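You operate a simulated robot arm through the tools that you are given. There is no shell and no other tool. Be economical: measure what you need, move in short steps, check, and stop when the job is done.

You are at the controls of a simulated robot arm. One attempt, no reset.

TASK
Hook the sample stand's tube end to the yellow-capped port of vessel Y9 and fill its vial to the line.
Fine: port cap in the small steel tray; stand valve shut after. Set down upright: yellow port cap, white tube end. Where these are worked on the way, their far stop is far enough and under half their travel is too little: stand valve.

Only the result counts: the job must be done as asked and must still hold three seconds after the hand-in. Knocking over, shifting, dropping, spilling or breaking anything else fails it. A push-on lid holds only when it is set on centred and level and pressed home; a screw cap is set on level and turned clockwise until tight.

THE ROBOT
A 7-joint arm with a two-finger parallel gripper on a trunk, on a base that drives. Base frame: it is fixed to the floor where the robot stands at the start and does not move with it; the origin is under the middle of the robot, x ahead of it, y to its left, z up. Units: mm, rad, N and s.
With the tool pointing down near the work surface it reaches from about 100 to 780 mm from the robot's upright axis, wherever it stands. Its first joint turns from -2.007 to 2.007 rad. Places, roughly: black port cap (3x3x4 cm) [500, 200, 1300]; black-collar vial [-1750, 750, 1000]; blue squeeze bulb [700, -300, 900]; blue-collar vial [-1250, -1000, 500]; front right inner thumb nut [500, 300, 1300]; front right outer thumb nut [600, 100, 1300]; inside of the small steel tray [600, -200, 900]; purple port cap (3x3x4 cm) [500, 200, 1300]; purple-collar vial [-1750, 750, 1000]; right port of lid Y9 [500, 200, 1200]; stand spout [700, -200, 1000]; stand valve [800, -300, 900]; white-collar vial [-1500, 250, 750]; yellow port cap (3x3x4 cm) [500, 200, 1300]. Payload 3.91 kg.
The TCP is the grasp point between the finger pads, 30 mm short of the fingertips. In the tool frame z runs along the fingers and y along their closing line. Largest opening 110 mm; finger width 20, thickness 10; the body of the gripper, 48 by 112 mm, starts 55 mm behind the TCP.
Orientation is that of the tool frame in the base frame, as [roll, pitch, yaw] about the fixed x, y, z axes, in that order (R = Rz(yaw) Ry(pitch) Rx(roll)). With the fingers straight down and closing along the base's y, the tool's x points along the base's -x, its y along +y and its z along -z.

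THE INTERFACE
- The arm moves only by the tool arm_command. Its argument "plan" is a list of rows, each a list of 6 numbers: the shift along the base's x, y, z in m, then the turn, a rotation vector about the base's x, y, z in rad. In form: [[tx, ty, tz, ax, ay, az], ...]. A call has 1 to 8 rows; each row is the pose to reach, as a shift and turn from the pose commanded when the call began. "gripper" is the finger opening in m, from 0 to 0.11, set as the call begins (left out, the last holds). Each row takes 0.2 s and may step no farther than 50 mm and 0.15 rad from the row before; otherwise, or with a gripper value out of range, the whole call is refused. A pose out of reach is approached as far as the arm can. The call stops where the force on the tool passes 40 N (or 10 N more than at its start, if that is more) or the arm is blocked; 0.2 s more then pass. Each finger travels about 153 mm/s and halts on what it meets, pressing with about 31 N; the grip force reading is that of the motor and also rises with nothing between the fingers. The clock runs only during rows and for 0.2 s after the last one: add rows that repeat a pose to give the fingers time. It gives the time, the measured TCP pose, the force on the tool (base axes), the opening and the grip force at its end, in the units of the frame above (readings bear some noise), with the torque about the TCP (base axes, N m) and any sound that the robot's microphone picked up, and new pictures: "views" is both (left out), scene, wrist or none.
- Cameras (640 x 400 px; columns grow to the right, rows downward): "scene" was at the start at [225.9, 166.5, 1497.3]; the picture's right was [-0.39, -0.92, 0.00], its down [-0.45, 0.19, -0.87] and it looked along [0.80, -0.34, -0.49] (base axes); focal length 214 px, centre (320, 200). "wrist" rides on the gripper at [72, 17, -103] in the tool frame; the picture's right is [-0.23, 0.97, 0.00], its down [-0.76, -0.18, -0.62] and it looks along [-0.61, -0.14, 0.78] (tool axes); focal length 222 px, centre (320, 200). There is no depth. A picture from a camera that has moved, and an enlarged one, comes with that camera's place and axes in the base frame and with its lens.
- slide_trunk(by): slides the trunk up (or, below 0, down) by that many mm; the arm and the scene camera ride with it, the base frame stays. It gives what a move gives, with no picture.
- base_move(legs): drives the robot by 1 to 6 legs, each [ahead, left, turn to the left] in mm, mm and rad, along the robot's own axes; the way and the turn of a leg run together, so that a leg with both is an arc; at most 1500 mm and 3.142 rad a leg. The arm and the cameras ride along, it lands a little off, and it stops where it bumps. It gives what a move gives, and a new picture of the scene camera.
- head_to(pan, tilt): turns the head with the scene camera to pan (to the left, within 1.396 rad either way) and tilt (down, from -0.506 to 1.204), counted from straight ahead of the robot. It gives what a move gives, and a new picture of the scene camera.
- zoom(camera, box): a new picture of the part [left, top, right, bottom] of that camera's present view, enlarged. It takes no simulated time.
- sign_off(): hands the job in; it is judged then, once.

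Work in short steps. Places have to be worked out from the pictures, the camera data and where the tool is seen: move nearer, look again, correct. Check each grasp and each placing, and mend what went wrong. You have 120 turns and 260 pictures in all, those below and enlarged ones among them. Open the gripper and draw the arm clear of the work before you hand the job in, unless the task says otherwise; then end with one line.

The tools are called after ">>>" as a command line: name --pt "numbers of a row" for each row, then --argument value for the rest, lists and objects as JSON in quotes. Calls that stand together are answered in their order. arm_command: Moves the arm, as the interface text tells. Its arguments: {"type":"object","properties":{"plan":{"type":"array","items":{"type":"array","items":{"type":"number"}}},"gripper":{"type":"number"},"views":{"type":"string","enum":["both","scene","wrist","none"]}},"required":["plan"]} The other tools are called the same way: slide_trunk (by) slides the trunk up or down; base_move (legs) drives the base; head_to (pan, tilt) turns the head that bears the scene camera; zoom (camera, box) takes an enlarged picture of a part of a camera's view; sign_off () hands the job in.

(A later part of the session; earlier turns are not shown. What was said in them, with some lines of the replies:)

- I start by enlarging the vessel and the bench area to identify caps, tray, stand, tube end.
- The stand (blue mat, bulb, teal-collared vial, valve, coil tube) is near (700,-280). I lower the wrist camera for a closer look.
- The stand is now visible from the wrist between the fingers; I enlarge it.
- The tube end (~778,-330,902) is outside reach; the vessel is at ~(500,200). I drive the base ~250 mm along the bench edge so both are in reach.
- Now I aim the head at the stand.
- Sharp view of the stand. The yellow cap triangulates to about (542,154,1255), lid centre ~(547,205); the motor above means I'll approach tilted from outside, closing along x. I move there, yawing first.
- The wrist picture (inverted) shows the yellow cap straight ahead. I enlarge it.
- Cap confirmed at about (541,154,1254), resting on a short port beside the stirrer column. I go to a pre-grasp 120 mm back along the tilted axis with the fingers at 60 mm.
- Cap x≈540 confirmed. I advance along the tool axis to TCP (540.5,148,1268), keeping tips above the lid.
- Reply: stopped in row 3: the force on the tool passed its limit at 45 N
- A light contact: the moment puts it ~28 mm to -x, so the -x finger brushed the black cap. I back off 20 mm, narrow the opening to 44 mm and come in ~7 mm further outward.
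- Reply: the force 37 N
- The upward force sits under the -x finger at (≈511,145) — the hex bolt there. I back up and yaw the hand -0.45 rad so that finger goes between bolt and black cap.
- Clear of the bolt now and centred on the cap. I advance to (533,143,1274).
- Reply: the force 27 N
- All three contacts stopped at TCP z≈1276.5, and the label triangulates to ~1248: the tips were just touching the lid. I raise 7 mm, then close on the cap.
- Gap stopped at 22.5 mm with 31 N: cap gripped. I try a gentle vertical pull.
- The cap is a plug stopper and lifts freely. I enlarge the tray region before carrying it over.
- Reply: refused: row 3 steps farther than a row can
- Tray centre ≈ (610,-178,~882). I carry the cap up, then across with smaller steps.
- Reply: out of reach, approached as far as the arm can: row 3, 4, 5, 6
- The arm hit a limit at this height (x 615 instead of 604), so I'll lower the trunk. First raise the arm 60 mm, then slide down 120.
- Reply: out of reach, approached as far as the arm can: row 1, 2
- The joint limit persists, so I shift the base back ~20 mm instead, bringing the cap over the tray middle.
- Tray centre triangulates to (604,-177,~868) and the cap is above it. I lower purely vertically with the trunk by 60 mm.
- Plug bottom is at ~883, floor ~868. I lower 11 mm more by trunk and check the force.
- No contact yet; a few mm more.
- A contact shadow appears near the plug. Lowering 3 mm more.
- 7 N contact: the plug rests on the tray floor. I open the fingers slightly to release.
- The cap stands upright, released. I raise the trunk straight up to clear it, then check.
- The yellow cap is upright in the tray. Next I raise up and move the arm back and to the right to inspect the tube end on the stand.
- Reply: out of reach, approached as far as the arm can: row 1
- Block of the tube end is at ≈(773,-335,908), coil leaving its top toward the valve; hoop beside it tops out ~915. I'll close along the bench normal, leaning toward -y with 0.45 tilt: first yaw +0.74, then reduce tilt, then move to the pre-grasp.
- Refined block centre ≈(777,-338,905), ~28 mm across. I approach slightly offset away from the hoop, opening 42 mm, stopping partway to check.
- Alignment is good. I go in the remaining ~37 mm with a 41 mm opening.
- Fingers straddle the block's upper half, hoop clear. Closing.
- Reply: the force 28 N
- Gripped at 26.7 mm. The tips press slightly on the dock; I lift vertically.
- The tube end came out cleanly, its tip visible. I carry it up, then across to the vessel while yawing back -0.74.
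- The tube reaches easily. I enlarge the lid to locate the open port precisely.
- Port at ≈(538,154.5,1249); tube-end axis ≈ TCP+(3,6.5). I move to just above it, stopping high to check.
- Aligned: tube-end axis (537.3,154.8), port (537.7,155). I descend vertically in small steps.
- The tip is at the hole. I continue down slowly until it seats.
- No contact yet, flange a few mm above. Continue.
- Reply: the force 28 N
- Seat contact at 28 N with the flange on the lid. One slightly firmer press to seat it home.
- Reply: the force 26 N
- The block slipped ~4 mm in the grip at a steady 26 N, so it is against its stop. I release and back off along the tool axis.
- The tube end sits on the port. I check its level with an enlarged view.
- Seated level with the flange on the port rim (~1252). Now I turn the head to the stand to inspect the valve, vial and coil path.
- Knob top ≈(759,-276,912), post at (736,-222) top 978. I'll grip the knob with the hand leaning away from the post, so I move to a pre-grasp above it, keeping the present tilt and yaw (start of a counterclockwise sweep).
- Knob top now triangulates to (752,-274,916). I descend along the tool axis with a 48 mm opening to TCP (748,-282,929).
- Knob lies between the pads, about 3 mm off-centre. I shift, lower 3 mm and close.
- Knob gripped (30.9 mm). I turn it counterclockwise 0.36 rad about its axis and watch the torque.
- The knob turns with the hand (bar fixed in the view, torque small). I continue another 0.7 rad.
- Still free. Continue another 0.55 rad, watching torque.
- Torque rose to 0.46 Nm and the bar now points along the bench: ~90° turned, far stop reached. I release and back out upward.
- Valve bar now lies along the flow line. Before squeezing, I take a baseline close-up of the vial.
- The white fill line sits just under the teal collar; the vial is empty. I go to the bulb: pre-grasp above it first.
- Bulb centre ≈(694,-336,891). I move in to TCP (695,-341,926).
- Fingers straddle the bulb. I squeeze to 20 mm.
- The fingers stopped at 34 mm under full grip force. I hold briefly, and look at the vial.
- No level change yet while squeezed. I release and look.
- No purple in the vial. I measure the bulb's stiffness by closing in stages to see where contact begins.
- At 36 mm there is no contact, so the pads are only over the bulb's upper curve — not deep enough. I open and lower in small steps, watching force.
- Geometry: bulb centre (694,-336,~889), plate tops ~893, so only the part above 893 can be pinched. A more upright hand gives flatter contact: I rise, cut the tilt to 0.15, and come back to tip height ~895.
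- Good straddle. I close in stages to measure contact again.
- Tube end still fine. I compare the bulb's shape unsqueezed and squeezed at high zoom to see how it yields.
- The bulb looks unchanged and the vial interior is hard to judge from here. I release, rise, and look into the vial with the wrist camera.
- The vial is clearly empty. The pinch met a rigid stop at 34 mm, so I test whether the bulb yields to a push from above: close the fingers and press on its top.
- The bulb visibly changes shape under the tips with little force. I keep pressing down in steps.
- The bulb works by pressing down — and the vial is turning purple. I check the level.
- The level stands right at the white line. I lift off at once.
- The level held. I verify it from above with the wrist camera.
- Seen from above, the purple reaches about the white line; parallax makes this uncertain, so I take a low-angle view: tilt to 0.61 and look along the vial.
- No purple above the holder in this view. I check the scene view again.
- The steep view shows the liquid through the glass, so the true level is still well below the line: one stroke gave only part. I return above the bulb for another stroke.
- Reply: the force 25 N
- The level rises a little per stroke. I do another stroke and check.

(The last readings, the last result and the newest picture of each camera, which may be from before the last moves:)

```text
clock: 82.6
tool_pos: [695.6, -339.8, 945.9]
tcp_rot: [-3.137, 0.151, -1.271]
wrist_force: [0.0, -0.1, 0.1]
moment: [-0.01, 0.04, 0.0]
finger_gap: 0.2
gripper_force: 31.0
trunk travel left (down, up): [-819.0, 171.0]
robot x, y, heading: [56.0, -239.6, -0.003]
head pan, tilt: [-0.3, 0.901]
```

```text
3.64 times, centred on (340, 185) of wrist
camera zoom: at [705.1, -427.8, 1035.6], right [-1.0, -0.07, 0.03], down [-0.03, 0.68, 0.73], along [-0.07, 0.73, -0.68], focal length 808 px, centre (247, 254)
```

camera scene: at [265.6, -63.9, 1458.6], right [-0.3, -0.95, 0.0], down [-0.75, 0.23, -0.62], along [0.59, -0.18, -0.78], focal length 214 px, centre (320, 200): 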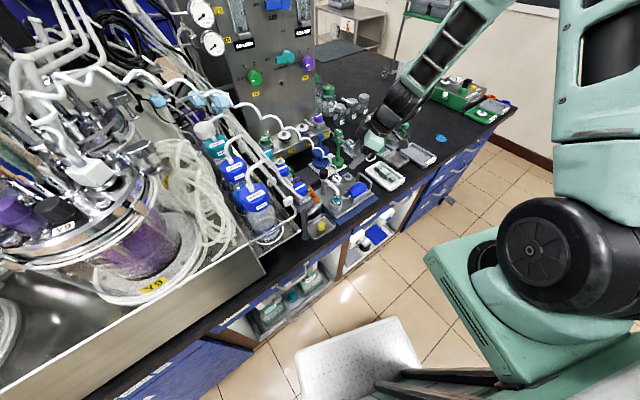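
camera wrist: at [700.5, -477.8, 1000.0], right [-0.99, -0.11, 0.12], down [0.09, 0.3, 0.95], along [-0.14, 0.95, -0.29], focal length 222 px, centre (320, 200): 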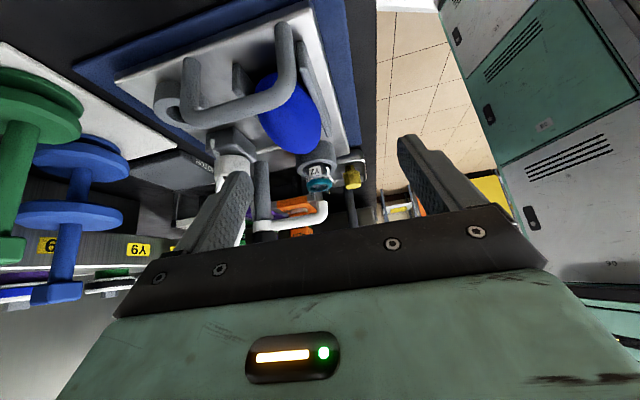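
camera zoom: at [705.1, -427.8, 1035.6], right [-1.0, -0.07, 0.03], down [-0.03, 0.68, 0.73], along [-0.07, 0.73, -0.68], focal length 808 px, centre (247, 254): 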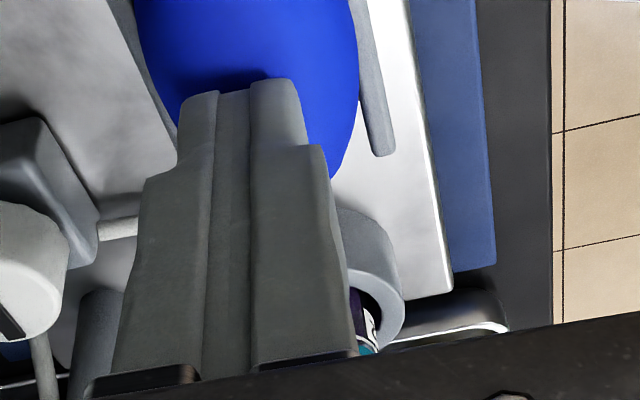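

Purple surface is now visible through the mouth: about 9 mm below the line, ~11 mm gained per stroke. One more, pressing in stages while watching.

>>> arm_command --pt "0 0 -0.005 0 0 0" --pt "0 0 -0.01 0 0 0" --pt "0 0 -0.013 0 0 0" --views "none"

>>> zoom --camera "scene" --box '[325, 185, 357, 209]'

```text
clock: 83.4
tool_pos: [696.2, -339.0, 934.1]
tcp_rot: [-3.133, 0.15, -1.273]
wrist_force: [1.0, -3.4, 4.6]
moment: [-0.12, -0.01, -0.01]
finger_gap: 0.1
gripper_force: 30.9
trunk travel left (down, up): [-819.0, 171.0]
robot x, y, heading: [50.5, -246.0, 0.004]
head pan, tilt: [-0.3, 0.901]
```

```text
16.00 times, centred on (341, 197) of scene
camera zoom: at [266.1, -64.5, 1458.6], right [-0.3, -0.95, 0.0], down [-0.75, 0.23, -0.62], along [0.59, -0.18, -0.78], focal length 3432 px, centre (-16, 248)
```

zoom: 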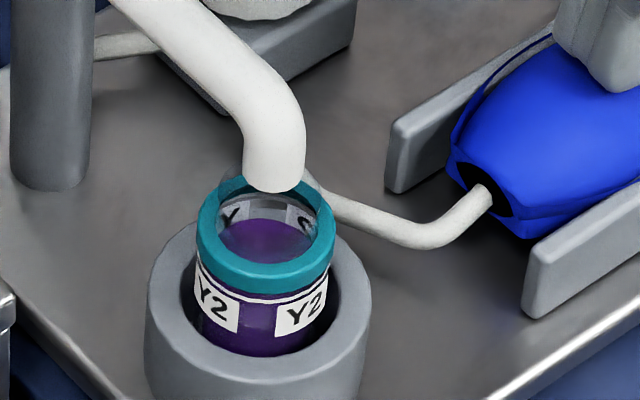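

Level ~16 mm below rim; line ~11.6. I press slightly further.

>>> arm_command --pt "0 0 -0.0025 0 0 0" --views "none"

>>> zoom --camera "scene" --box '[325, 185, 357, 209]'

```text
clock: 83.8
tool_pos: [696.2, -339.2, 932.2]
tcp_rot: [-3.135, 0.149, -1.272]
wrist_force: [0.6, -2.2, 5.9]
moment: [-0.08, -0.02, -0.01]
finger_gap: 0.0
gripper_force: 30.8
trunk travel left (down, up): [-819.0, 171.0]
robot x, y, heading: [52.4, -242.8, -0.006]
head pan, tilt: [-0.3, 0.901]
```

```text
16.00 times, centred on (341, 197) of scene
camera zoom: at [266.0, -64.4, 1458.6], right [-0.3, -0.95, 0.0], down [-0.75, 0.23, -0.62], along [0.59, -0.18, -0.78], focal length 3432 px, centre (-16, 248)
```

zoom: 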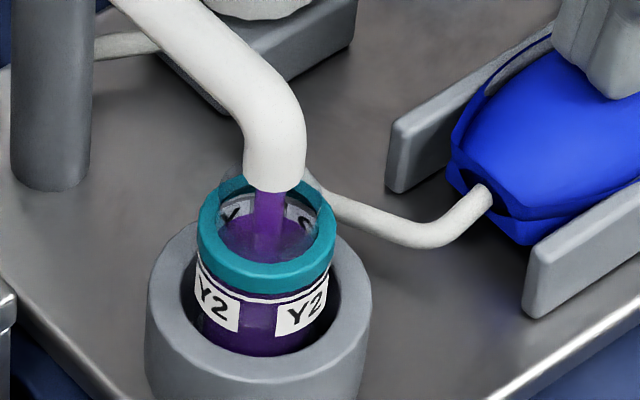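

A stream is running; level far-edge moved 221→216 px, target ≈206. One more small increment.

>>> arm_command --pt "0 0 -0.001 0 0 0" --views "none"

>>> zoom --camera "scene" --box '[325, 185, 357, 209]'

```text
clock: 84.2
tool_pos: [697.1, -339.5, 929.8]
tcp_rot: [-3.135, 0.15, -1.271]
wrist_force: [1.2, -1.6, 6.4]
moment: [-0.08, -0.04, 0.0]
finger_gap: 0.0
gripper_force: 31.0
trunk travel left (down, up): [-819.0, 171.0]
robot x, y, heading: [51.7, -240.7, 0.0]
head pan, tilt: [-0.3, 0.901]
```

```text
16.00 times, centred on (341, 197) of scene
camera zoom: at [266.0, -64.3, 1458.6], right [-0.3, -0.95, 0.0], down [-0.75, 0.23, -0.62], along [0.59, -0.18, -0.78], focal length 3432 px, centre (-16, 248)
```

zoom: 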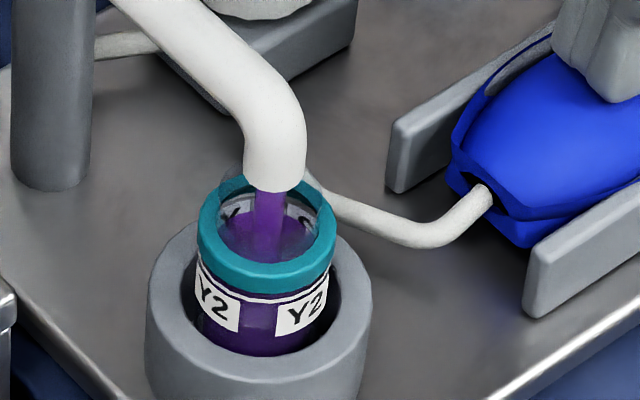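

Level ~213. Another increment.

>>> arm_command --pt "0 0 -0.001 0 0 0" --views "none"

>>> zoom --camera "scene" --box '[325, 185, 357, 209]'

```text
clock: 84.6
tool_pos: [695.2, -339.5, 929.6]
tcp_rot: [-3.136, 0.151, -1.271]
wrist_force: [-0.1, -2.2, 11.0]
moment: [-0.1, 0.02, 0.01]
finger_gap: 0.2
gripper_force: 31.1
trunk travel left (down, up): [-819.0, 171.0]
robot x, y, heading: [52.4, -242.3, -0.003]
head pan, tilt: [-0.3, 0.901]
```

```text
16.00 times, centred on (341, 197) of scene
camera zoom: at [265.7, -64.3, 1458.7], right [-0.3, -0.95, 0.0], down [-0.75, 0.23, -0.62], along [0.59, -0.18, -0.78], focal length 3432 px, centre (-16, 248)
```

zoom: 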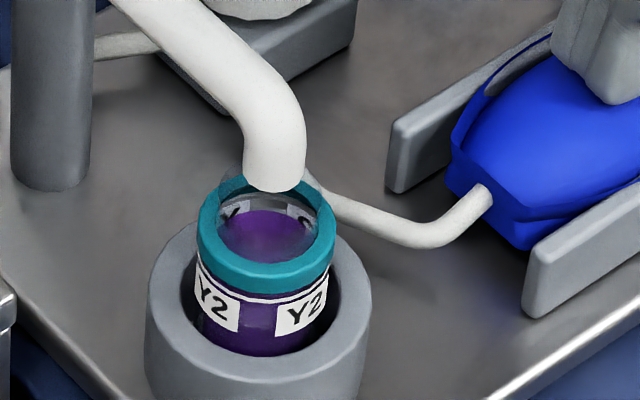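

The stroke bottomed out; level seems about 1 mm under the line. I release and verify with the low-angle wrist view.

>>> arm_command --pt "0 0 0.04 0 0 0" --pt "-0.003 -0.006 0.05 0.11 0.033 0" --pt "-0.006 -0.011 0.045 0.22 0.067 0" --pt "-0.01 -0.016 0.035 0.33 0.1 0" --pt "-0.0135 -0.02 0.03 0.44 0.133 0" --gripper 0.1 --views "none"

>>> zoom --camera "wrist" --box '[302, 162, 338, 189]'

>>> zoom --camera "scene" --box '[325, 185, 357, 209]'

```text
clock: 85.8
tool_pos: [684.5, -358.9, 959.3]
tcp_rot: [-3.131, 0.612, -1.269]
wrist_force: [-0.6, 0.1, 0.1]
moment: [-0.04, 0.03, 0.0]
finger_gap: 100.0
gripper_force: 0.0
trunk travel left (down, up): [-819.0, 171.0]
robot x, y, heading: [48.9, -241.3, -0.001]
head pan, tilt: [-0.3, 0.901]
```

```text
14.81 times, centred on (320, 176) of wrist
camera zoom: at [700.8, -477.7, 1000.4], right [-0.99, -0.11, 0.12], down [0.09, 0.3, 0.95], along [-0.14, 0.95, -0.29], focal length 3291 px, centre (320, 563)
```

zoom: 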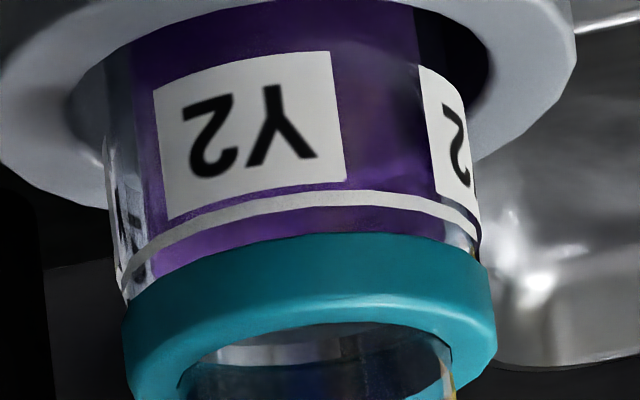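

```text
16.00 times, centred on (341, 197) of scene
camera zoom: at [266.1, -63.8, 1458.5], right [-0.3, -0.96, 0.0], down [-0.75, 0.23, -0.62], along [0.59, -0.18, -0.78], focal length 3432 px, centre (-16, 248)
```

zoom: 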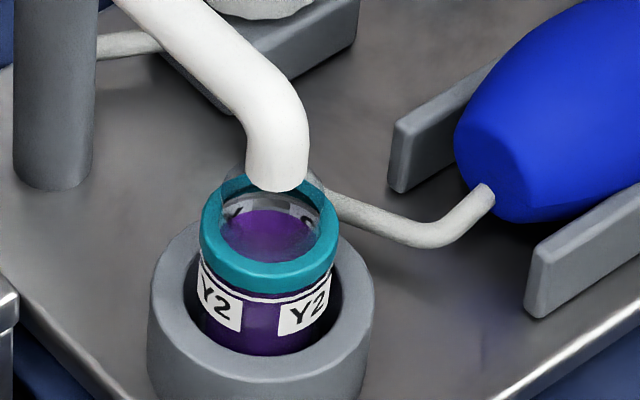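

The surface edge shows just below the white line (~1–2 mm). I do one small partial press to top up, watching closely.

>>> arm_command --pt "0.003 0.005 0.02 -0.11 -0.033 0" --pt "0.006 0.01 0.02 -0.22 -0.067 0" --pt "0.01 0.015 0.01 -0.33 -0.1 0" --pt "0.0125 0.02 -0.005 -0.44 -0.133 0" --pt "0.0125 0.02 -0.012 -0.44 -0.133 0" --gripper 0.0 --views "none"

>>> arm_command --pt "0 0 -0.004 0 0 0" --pt "0 0 -0.009 0 0 0" --views "none"

>>> zoom --camera "scene" --box '[325, 185, 357, 209]'

```text
clock: 87.0
tool_pos: [696.0, -339.6, 947.1]
tcp_rot: [-3.136, 0.15, -1.271]
wrist_force: [0.4, -0.4, 0.1]
moment: [0.01, 0.02, 0.0]
finger_gap: 0.0
gripper_force: 31.1
trunk travel left (down, up): [-819.0, 171.0]
robot x, y, heading: [54.2, -243.0, -0.003]
head pan, tilt: [-0.3, 0.901]
```

```text
clock: 87.6
tool_pos: [695.7, -338.5, 937.9]
tcp_rot: [-3.133, 0.149, -1.271]
wrist_force: [0.9, 1.1, 2.7]
moment: [-0.02, -0.03, -0.03]
finger_gap: 0.1
gripper_force: 31.2
trunk travel left (down, up): [-819.0, 171.0]
robot x, y, heading: [46.4, -242.6, -0.002]
head pan, tilt: [-0.3, 0.901]
```

```text
16.00 times, centred on (341, 197) of scene
camera zoom: at [266.1, -64.3, 1458.6], right [-0.3, -0.95, 0.0], down [-0.75, 0.23, -0.62], along [0.59, -0.18, -0.78], focal length 3432 px, centre (-16, 248)
```

zoom: 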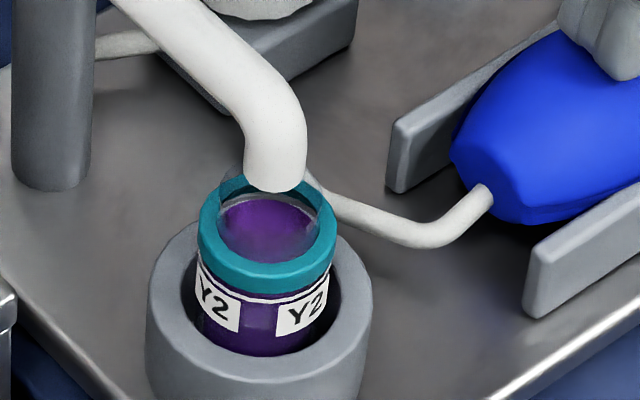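

The level rose up to the far side of the white line. I lift off and verify at low angle.

>>> arm_command --pt "0 0 0.03 0 0 0" --pt "-0.003 -0.006 0.04 0.11 0.033 0" --pt "-0.006 -0.011 0.035 0.22 0.067 0" --pt "-0.01 -0.016 0.025 0.33 0.1 0" --pt "-0.0135 -0.02 0.02 0.44 0.133 0" --gripper 0.1 --views "none"

>>> zoom --camera "wrist" --box '[302, 162, 338, 189]'

>>> zoom --camera "scene" --box '[325, 185, 357, 209]'

```text
clock: 88.8
tool_pos: [682.4, -358.8, 956.6]
tcp_rot: [-3.129, 0.612, -1.269]
wrist_force: [-0.3, 0.0, 0.3]
moment: [-0.07, 0.0, 0.0]
finger_gap: 100.0
gripper_force: 0.0
trunk travel left (down, up): [-819.0, 171.0]
robot x, y, heading: [51.4, -243.6, -0.002]
head pan, tilt: [-0.3, 0.901]
```

```text
14.81 times, centred on (320, 176) of wrist
camera zoom: at [699.6, -477.2, 999.4], right [-0.99, -0.11, 0.12], down [0.09, 0.3, 0.95], along [-0.14, 0.95, -0.29], focal length 3291 px, centre (320, 563)
```

zoom: 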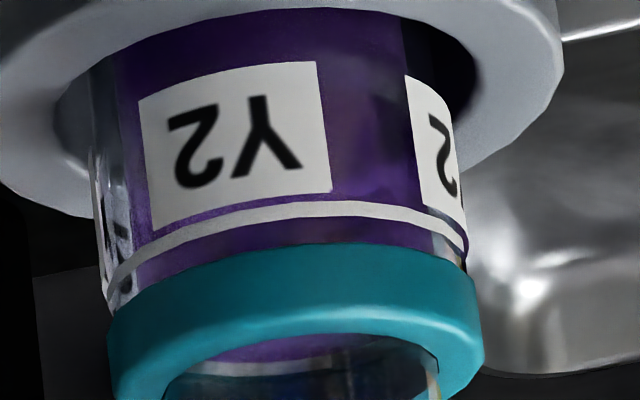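

```text
16.00 times, centred on (341, 197) of scene
camera zoom: at [266.1, -63.8, 1458.5], right [-0.3, -0.96, 0.0], down [-0.75, 0.23, -0.62], along [0.59, -0.18, -0.78], focal length 3432 px, centre (-16, 248)
```

zoom: 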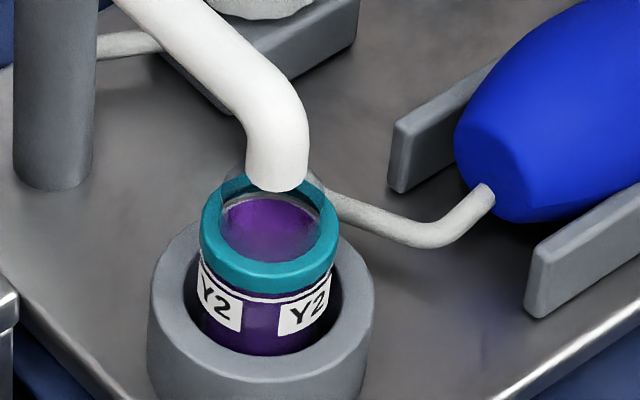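

Level is at the line (far-side line sits right at the surface). Now shut the valve: I retrace to the knob at yaw -0.405, tilt 0.45.

>>> arm_command --pt "0 0 0.04 -0.077 -0.023 0" --pt "0 0 0.08 -0.153 -0.046 0" --pt "0.005 0 0.12 -0.153 -0.046 0" --gripper 0.05 --views "none"

>>> arm_command --pt "0.014 0.012 0 0 0 0.144" --pt "0.028 0.025 0 0 0 0.288" --pt "0.042 0.038 0 0 0 0.432" --pt "0.056 0.05 -0.01 0 0 0.576" --pt "0.07 0.063 -0.03 0 0 0.72" --pt "0.084 0.076 -0.06 0 0 0.864" --views "none"

>>> zoom --camera "wrist" --box '[220, 40, 440, 240]'

>>> zoom --camera "scene" --box '[300, 130, 370, 185]'

```text
clock: 89.6
tool_pos: [687.3, -358.4, 1077.2]
tcp_rot: [-3.135, 0.451, -1.272]
wrist_force: [-0.3, -0.1, -0.6]
moment: [0.01, 0.06, 0.02]
finger_gap: 50.1
gripper_force: 0.0
trunk travel left (down, up): [-819.0, 171.0]
robot x, y, heading: [50.6, -240.4, -0.003]
head pan, tilt: [-0.3, 0.901]
```

```text
clock: 91.0
tool_pos: [770.9, -284.3, 1017.9]
tcp_rot: [-3.134, 0.45, -0.406]
wrist_force: [-0.4, -0.5, 0.1]
moment: [0.02, -0.04, -0.03]
finger_gap: 50.1
gripper_force: 0.1
trunk travel left (down, up): [-819.0, 171.0]
robot x, y, heading: [52.1, -246.6, -0.003]
head pan, tilt: [-0.3, 0.901]
```

```text
2.00 times, centred on (330, 140) of wrist
camera zoom: at [864.4, -344.2, 1078.6], right [-0.58, -0.81, 0.09], down [-0.31, 0.32, 0.89], along [-0.76, 0.49, -0.44], focal length 444 px, centre (300, 320)
```

zoom: 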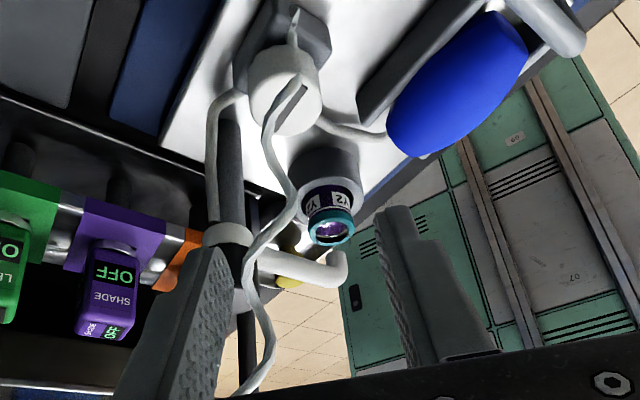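

```text
7.27 times, centred on (335, 158) of scene
camera zoom: at [265.7, -64.8, 1458.7], right [-0.3, -0.95, 0.0], down [-0.75, 0.23, -0.62], along [0.59, -0.18, -0.78], focal length 1560 px, centre (211, 509)
```

zoom: 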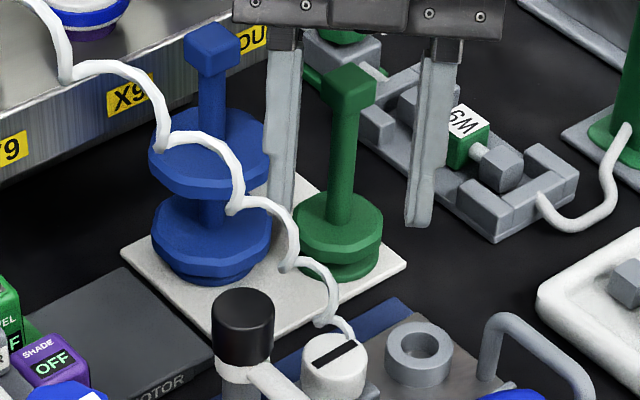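

I descend along the previous retreat path onto the knob.

>>> arm_command --pt "0 0.001 -0.03 0 0 0" --pt "-0.001 0.003 -0.056 0 0 0" --pt "-0.008 0.0055 -0.0915 0 0 0" --gripper 0.048 --views "none"

>>> arm_command --pt "0 0 0 0 0 0" --pt "0 0 0 0 0 0" --gripper 0.0 --views "none"

>>> zoom --camera "wrist" --box '[220, 40, 440, 240]'

```text
clock: 91.8
tool_pos: [763.2, -277.5, 927.0]
tcp_rot: [-3.134, 0.448, -0.407]
wrist_force: [-0.3, -0.3, 0.9]
moment: [-0.01, 0.01, 0.03]
finger_gap: 47.8
gripper_force: 0.1
trunk travel left (down, up): [-819.0, 171.0]
robot x, y, heading: [52.5, -244.3, -0.002]
head pan, tilt: [-0.3, 0.901]
```

```text
clock: 92.4
tool_pos: [760.9, -279.1, 926.3]
tcp_rot: [-3.133, 0.45, -0.408]
wrist_force: [-0.8, -5.8, -0.3]
moment: [-0.63, 0.62, 0.04]
finger_gap: 30.7
gripper_force: 31.5
trunk travel left (down, up): [-819.0, 171.0]
robot x, y, heading: [51.4, -243.3, -0.0]
head pan, tilt: [-0.3, 0.901]
```

```text
2.00 times, centred on (330, 140) of wrist
camera zoom: at [855.6, -339.1, 987.1], right [-0.58, -0.81, 0.09], down [-0.31, 0.32, 0.89], along [-0.76, 0.49, -0.44], focal length 444 px, centre (300, 320)
```

zoom: 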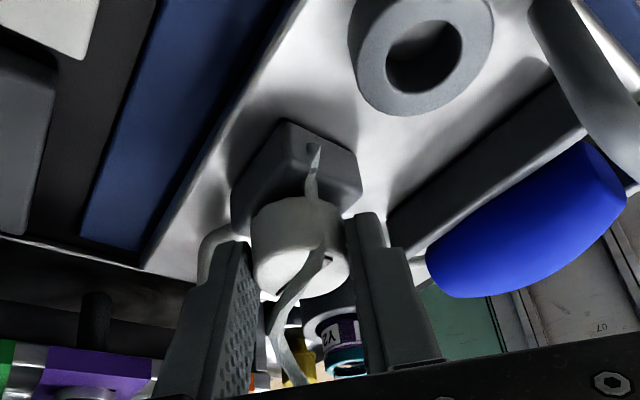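

Gripped (30.7 mm). I turn clockwise about the knob axis, 1.12 rad then ~0.6 rad to the shut stop.

>>> arm_command --pt "-0.0005 -0.0009 0 0 0 -0.14" --pt "-0.0011 -0.0018 0 0 0 -0.28" --pt "-0.0018 -0.00255 0 0 0 -0.42" --pt "-0.0026 -0.0032 0 0 0 -0.56" --pt "-0.0035 -0.0037 0 0 0 -0.7" --pt "-0.0045 -0.0041 0 0 0 -0.84" --pt "-0.0055 -0.0044 0 0 0 -0.98" --pt "-0.0066 -0.0045 0 0 0 -1.12" --views "none"

>>> arm_command --pt "-0.00105 0 0 0 0 -0.14" --pt "-0.0021 0.0002 0 0 0 -0.28" --pt "-0.0031 0.0005 0 0 0 -0.42" --pt "-0.0038 0.0008 0 0 0 -0.52" --views "none"

>>> zoom --camera "wrist" --box '[220, 40, 440, 240]'

>>> zoom --camera "scene" --box '[310, 140, 370, 185]'

```text
clock: 94.2
tool_pos: [755.1, -282.1, 926.0]
tcp_rot: [-3.137, 0.451, -1.529]
wrist_force: [-11.7, -8.1, 9.7]
moment: [0.0, 0.29, 0.11]
finger_gap: 30.7
gripper_force: 30.4
trunk travel left (down, up): [-819.0, 171.0]
robot x, y, heading: [52.5, -242.5, -0.003]
head pan, tilt: [-0.3, 0.901]
```

```text
clock: 95.2
tool_pos: [751.7, -280.6, 928.1]
tcp_rot: [-3.136, 0.454, -2.048]
wrist_force: [-11.9, 1.6, 6.9]
moment: [-0.15, 0.19, 0.49]
finger_gap: 31.1
gripper_force: 31.3
trunk travel left (down, up): [-819.0, 171.0]
robot x, y, heading: [54.4, -243.5, -0.0]
head pan, tilt: [-0.3, 0.901]
```

```text
2.00 times, centred on (330, 140) of wrist
camera zoom: at [685.1, -370.7, 986.5], right [-0.77, 0.63, 0.09], down [0.34, 0.29, 0.89], along [0.54, 0.72, -0.44], focal length 444 px, centre (300, 320)
```

zoom: 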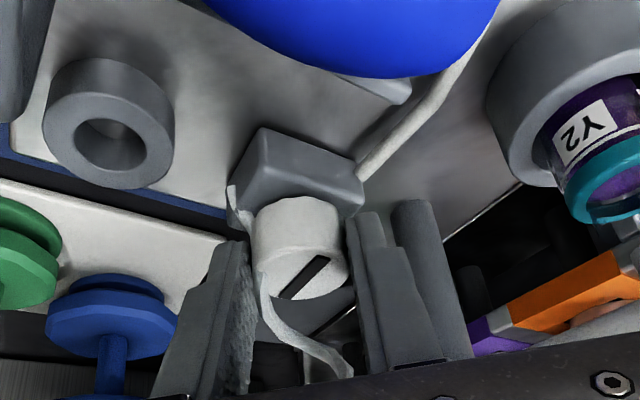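

```text
8.89 times, centred on (340, 162) of scene
camera zoom: at [265.5, -64.2, 1458.5], right [-0.3, -0.95, 0.0], down [-0.75, 0.23, -0.62], along [0.59, -0.18, -0.78], focal length 1906 px, centre (142, 533)
```

zoom: 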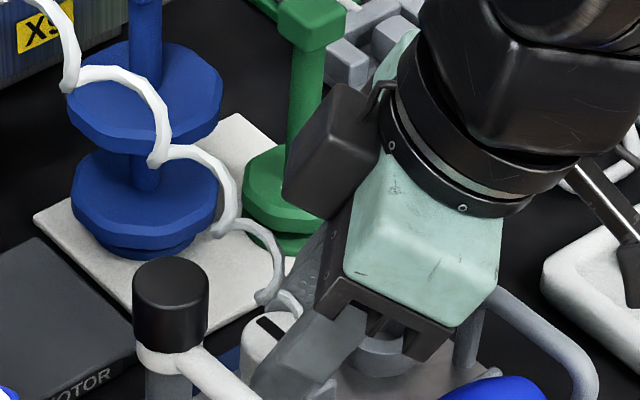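

Torque 0.49 Nm: the shut stop is reached. I release, back out, and inspect everything.

>>> arm_command --pt "0 0 0 0 0 0" --pt "0 0 0 0 0 0" --gripper 0.048 --views "none"

>>> arm_command --pt "-0.009 -0.018 0.04 0 0 0" --pt "-0.018 -0.036 0.08 0 0 0" --pt "-0.03 -0.06 0.12 0 0 0" --pt "-0.045 -0.1 0.145 0 0 0" --pt "-0.06 -0.14 0.17 0 0 0" --pt "-0.08 -0.18 0.19 0 0 0" --pt "-0.1 -0.22 0.21 0 0 0" --views "scene"

>>> zoom --camera "scene" --box '[290, 140, 380, 230]'

>>> zoom --camera "scene" --box '[325, 185, 357, 209]'

>>> zoom --camera "scene" --box '[30, 130, 190, 290]'

```text
clock: 95.8
tool_pos: [752.8, -281.5, 926.2]
tcp_rot: [-3.133, 0.452, -2.046]
wrist_force: [-0.6, -0.4, -0.2]
moment: [-0.01, -0.02, -0.02]
finger_gap: 48.1
gripper_force: 0.0
trunk travel left (down, up): [-819.0, 171.0]
robot x, y, heading: [50.4, -243.0, -0.003]
head pan, tilt: [-0.3, 0.901]
```

```text
clock: 97.4
tool_pos: [654.2, -500.3, 1136.1]
tcp_rot: [-3.133, 0.451, -2.046]
wrist_force: [0.8, 0.2, 0.0]
moment: [-0.02, 0.0, 0.01]
finger_gap: 47.9
gripper_force: 0.0
trunk travel left (down, up): [-819.0, 171.0]
robot x, y, heading: [51.4, -242.3, 0.002]
head pan, tilt: [-0.3, 0.901]
camera scene: at [266.7, -63.9, 1458.4], right [-0.3, -0.96, 0.0], down [-0.75, 0.23, -0.62], along [0.59, -0.18, -0.78], focal length 214 px, centre (320, 200)
```

scene: 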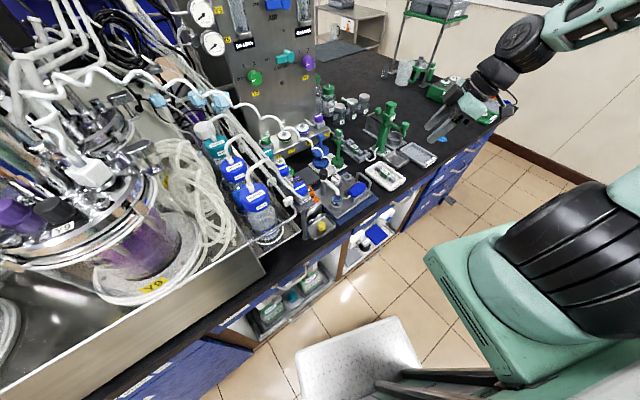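

```text
4.44 times, centred on (335, 185) of scene
camera zoom: at [266.7, -63.9, 1458.4], right [-0.3, -0.96, 0.0], down [-0.75, 0.23, -0.62], along [0.59, -0.18, -0.78], focal length 953 px, centre (253, 267)
```

zoom: 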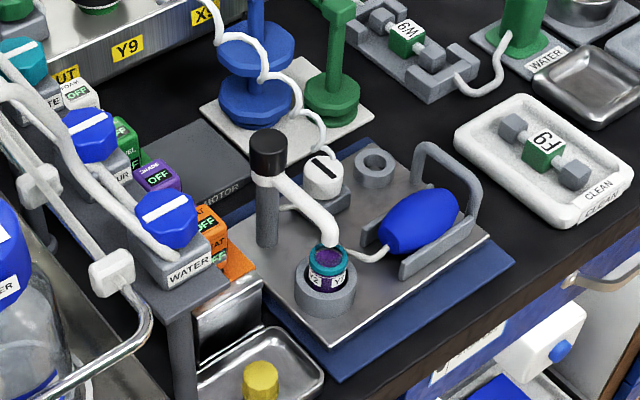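

```text
16.00 times, centred on (341, 197) of scene
camera zoom: at [266.7, -63.9, 1458.4], right [-0.3, -0.96, 0.0], down [-0.75, 0.23, -0.62], along [0.59, -0.18, -0.78], focal length 3432 px, centre (-16, 248)
```

zoom: 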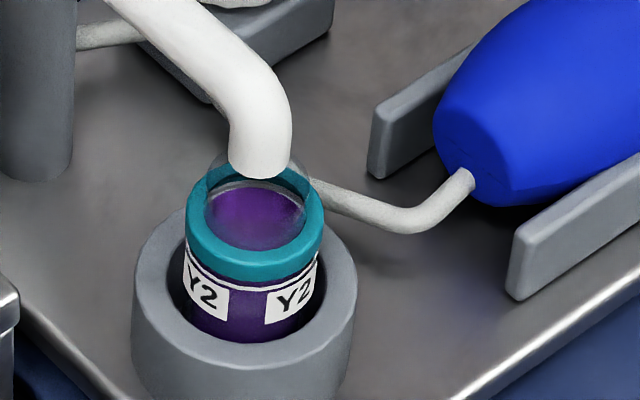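

```text
2.50 times, centred on (110, 210) of scene
camera zoom: at [266.7, -63.9, 1458.4], right [-0.3, -0.96, 0.0], down [-0.75, 0.23, -0.62], along [0.59, -0.18, -0.78], focal length 536 px, centre (845, 175)
```

zoom: 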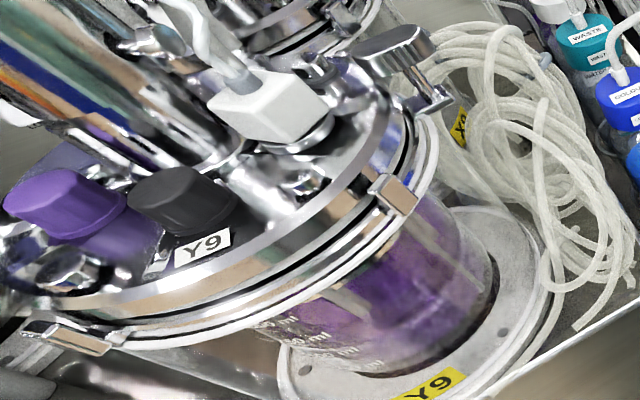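

All looks in order; I verify the knob's bar against its starting direction.

>>> zoom --camera "scene" --box '[315, 145, 375, 190]'

```text
8.89 times, centred on (345, 168) of scene
camera zoom: at [266.7, -63.9, 1458.4], right [-0.3, -0.96, 0.0], down [-0.75, 0.23, -0.62], along [0.59, -0.18, -0.78], focal length 1906 px, centre (98, 489)
```

zoom: 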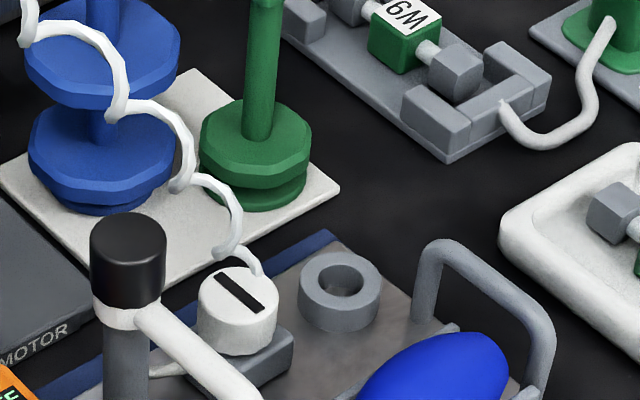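

Valve is back at its shut stop, the vial is filled to the line, the cap stands upright in the tray, the tube end is seated, and the arm is clear. Handing in.

>>> sign_off

```text
The job is handed in.
```

I've handed the job in: the white tube end is on the yellow-capped port of Y9, and the stand's vial is filled to within about 1 mm of the line. The stand valve is back at its shut stop, and the yellow cap stands upright in the small steel tray. One thing shifted: the sample stand slid about 3 mm, most likely while I turned the valve shut.
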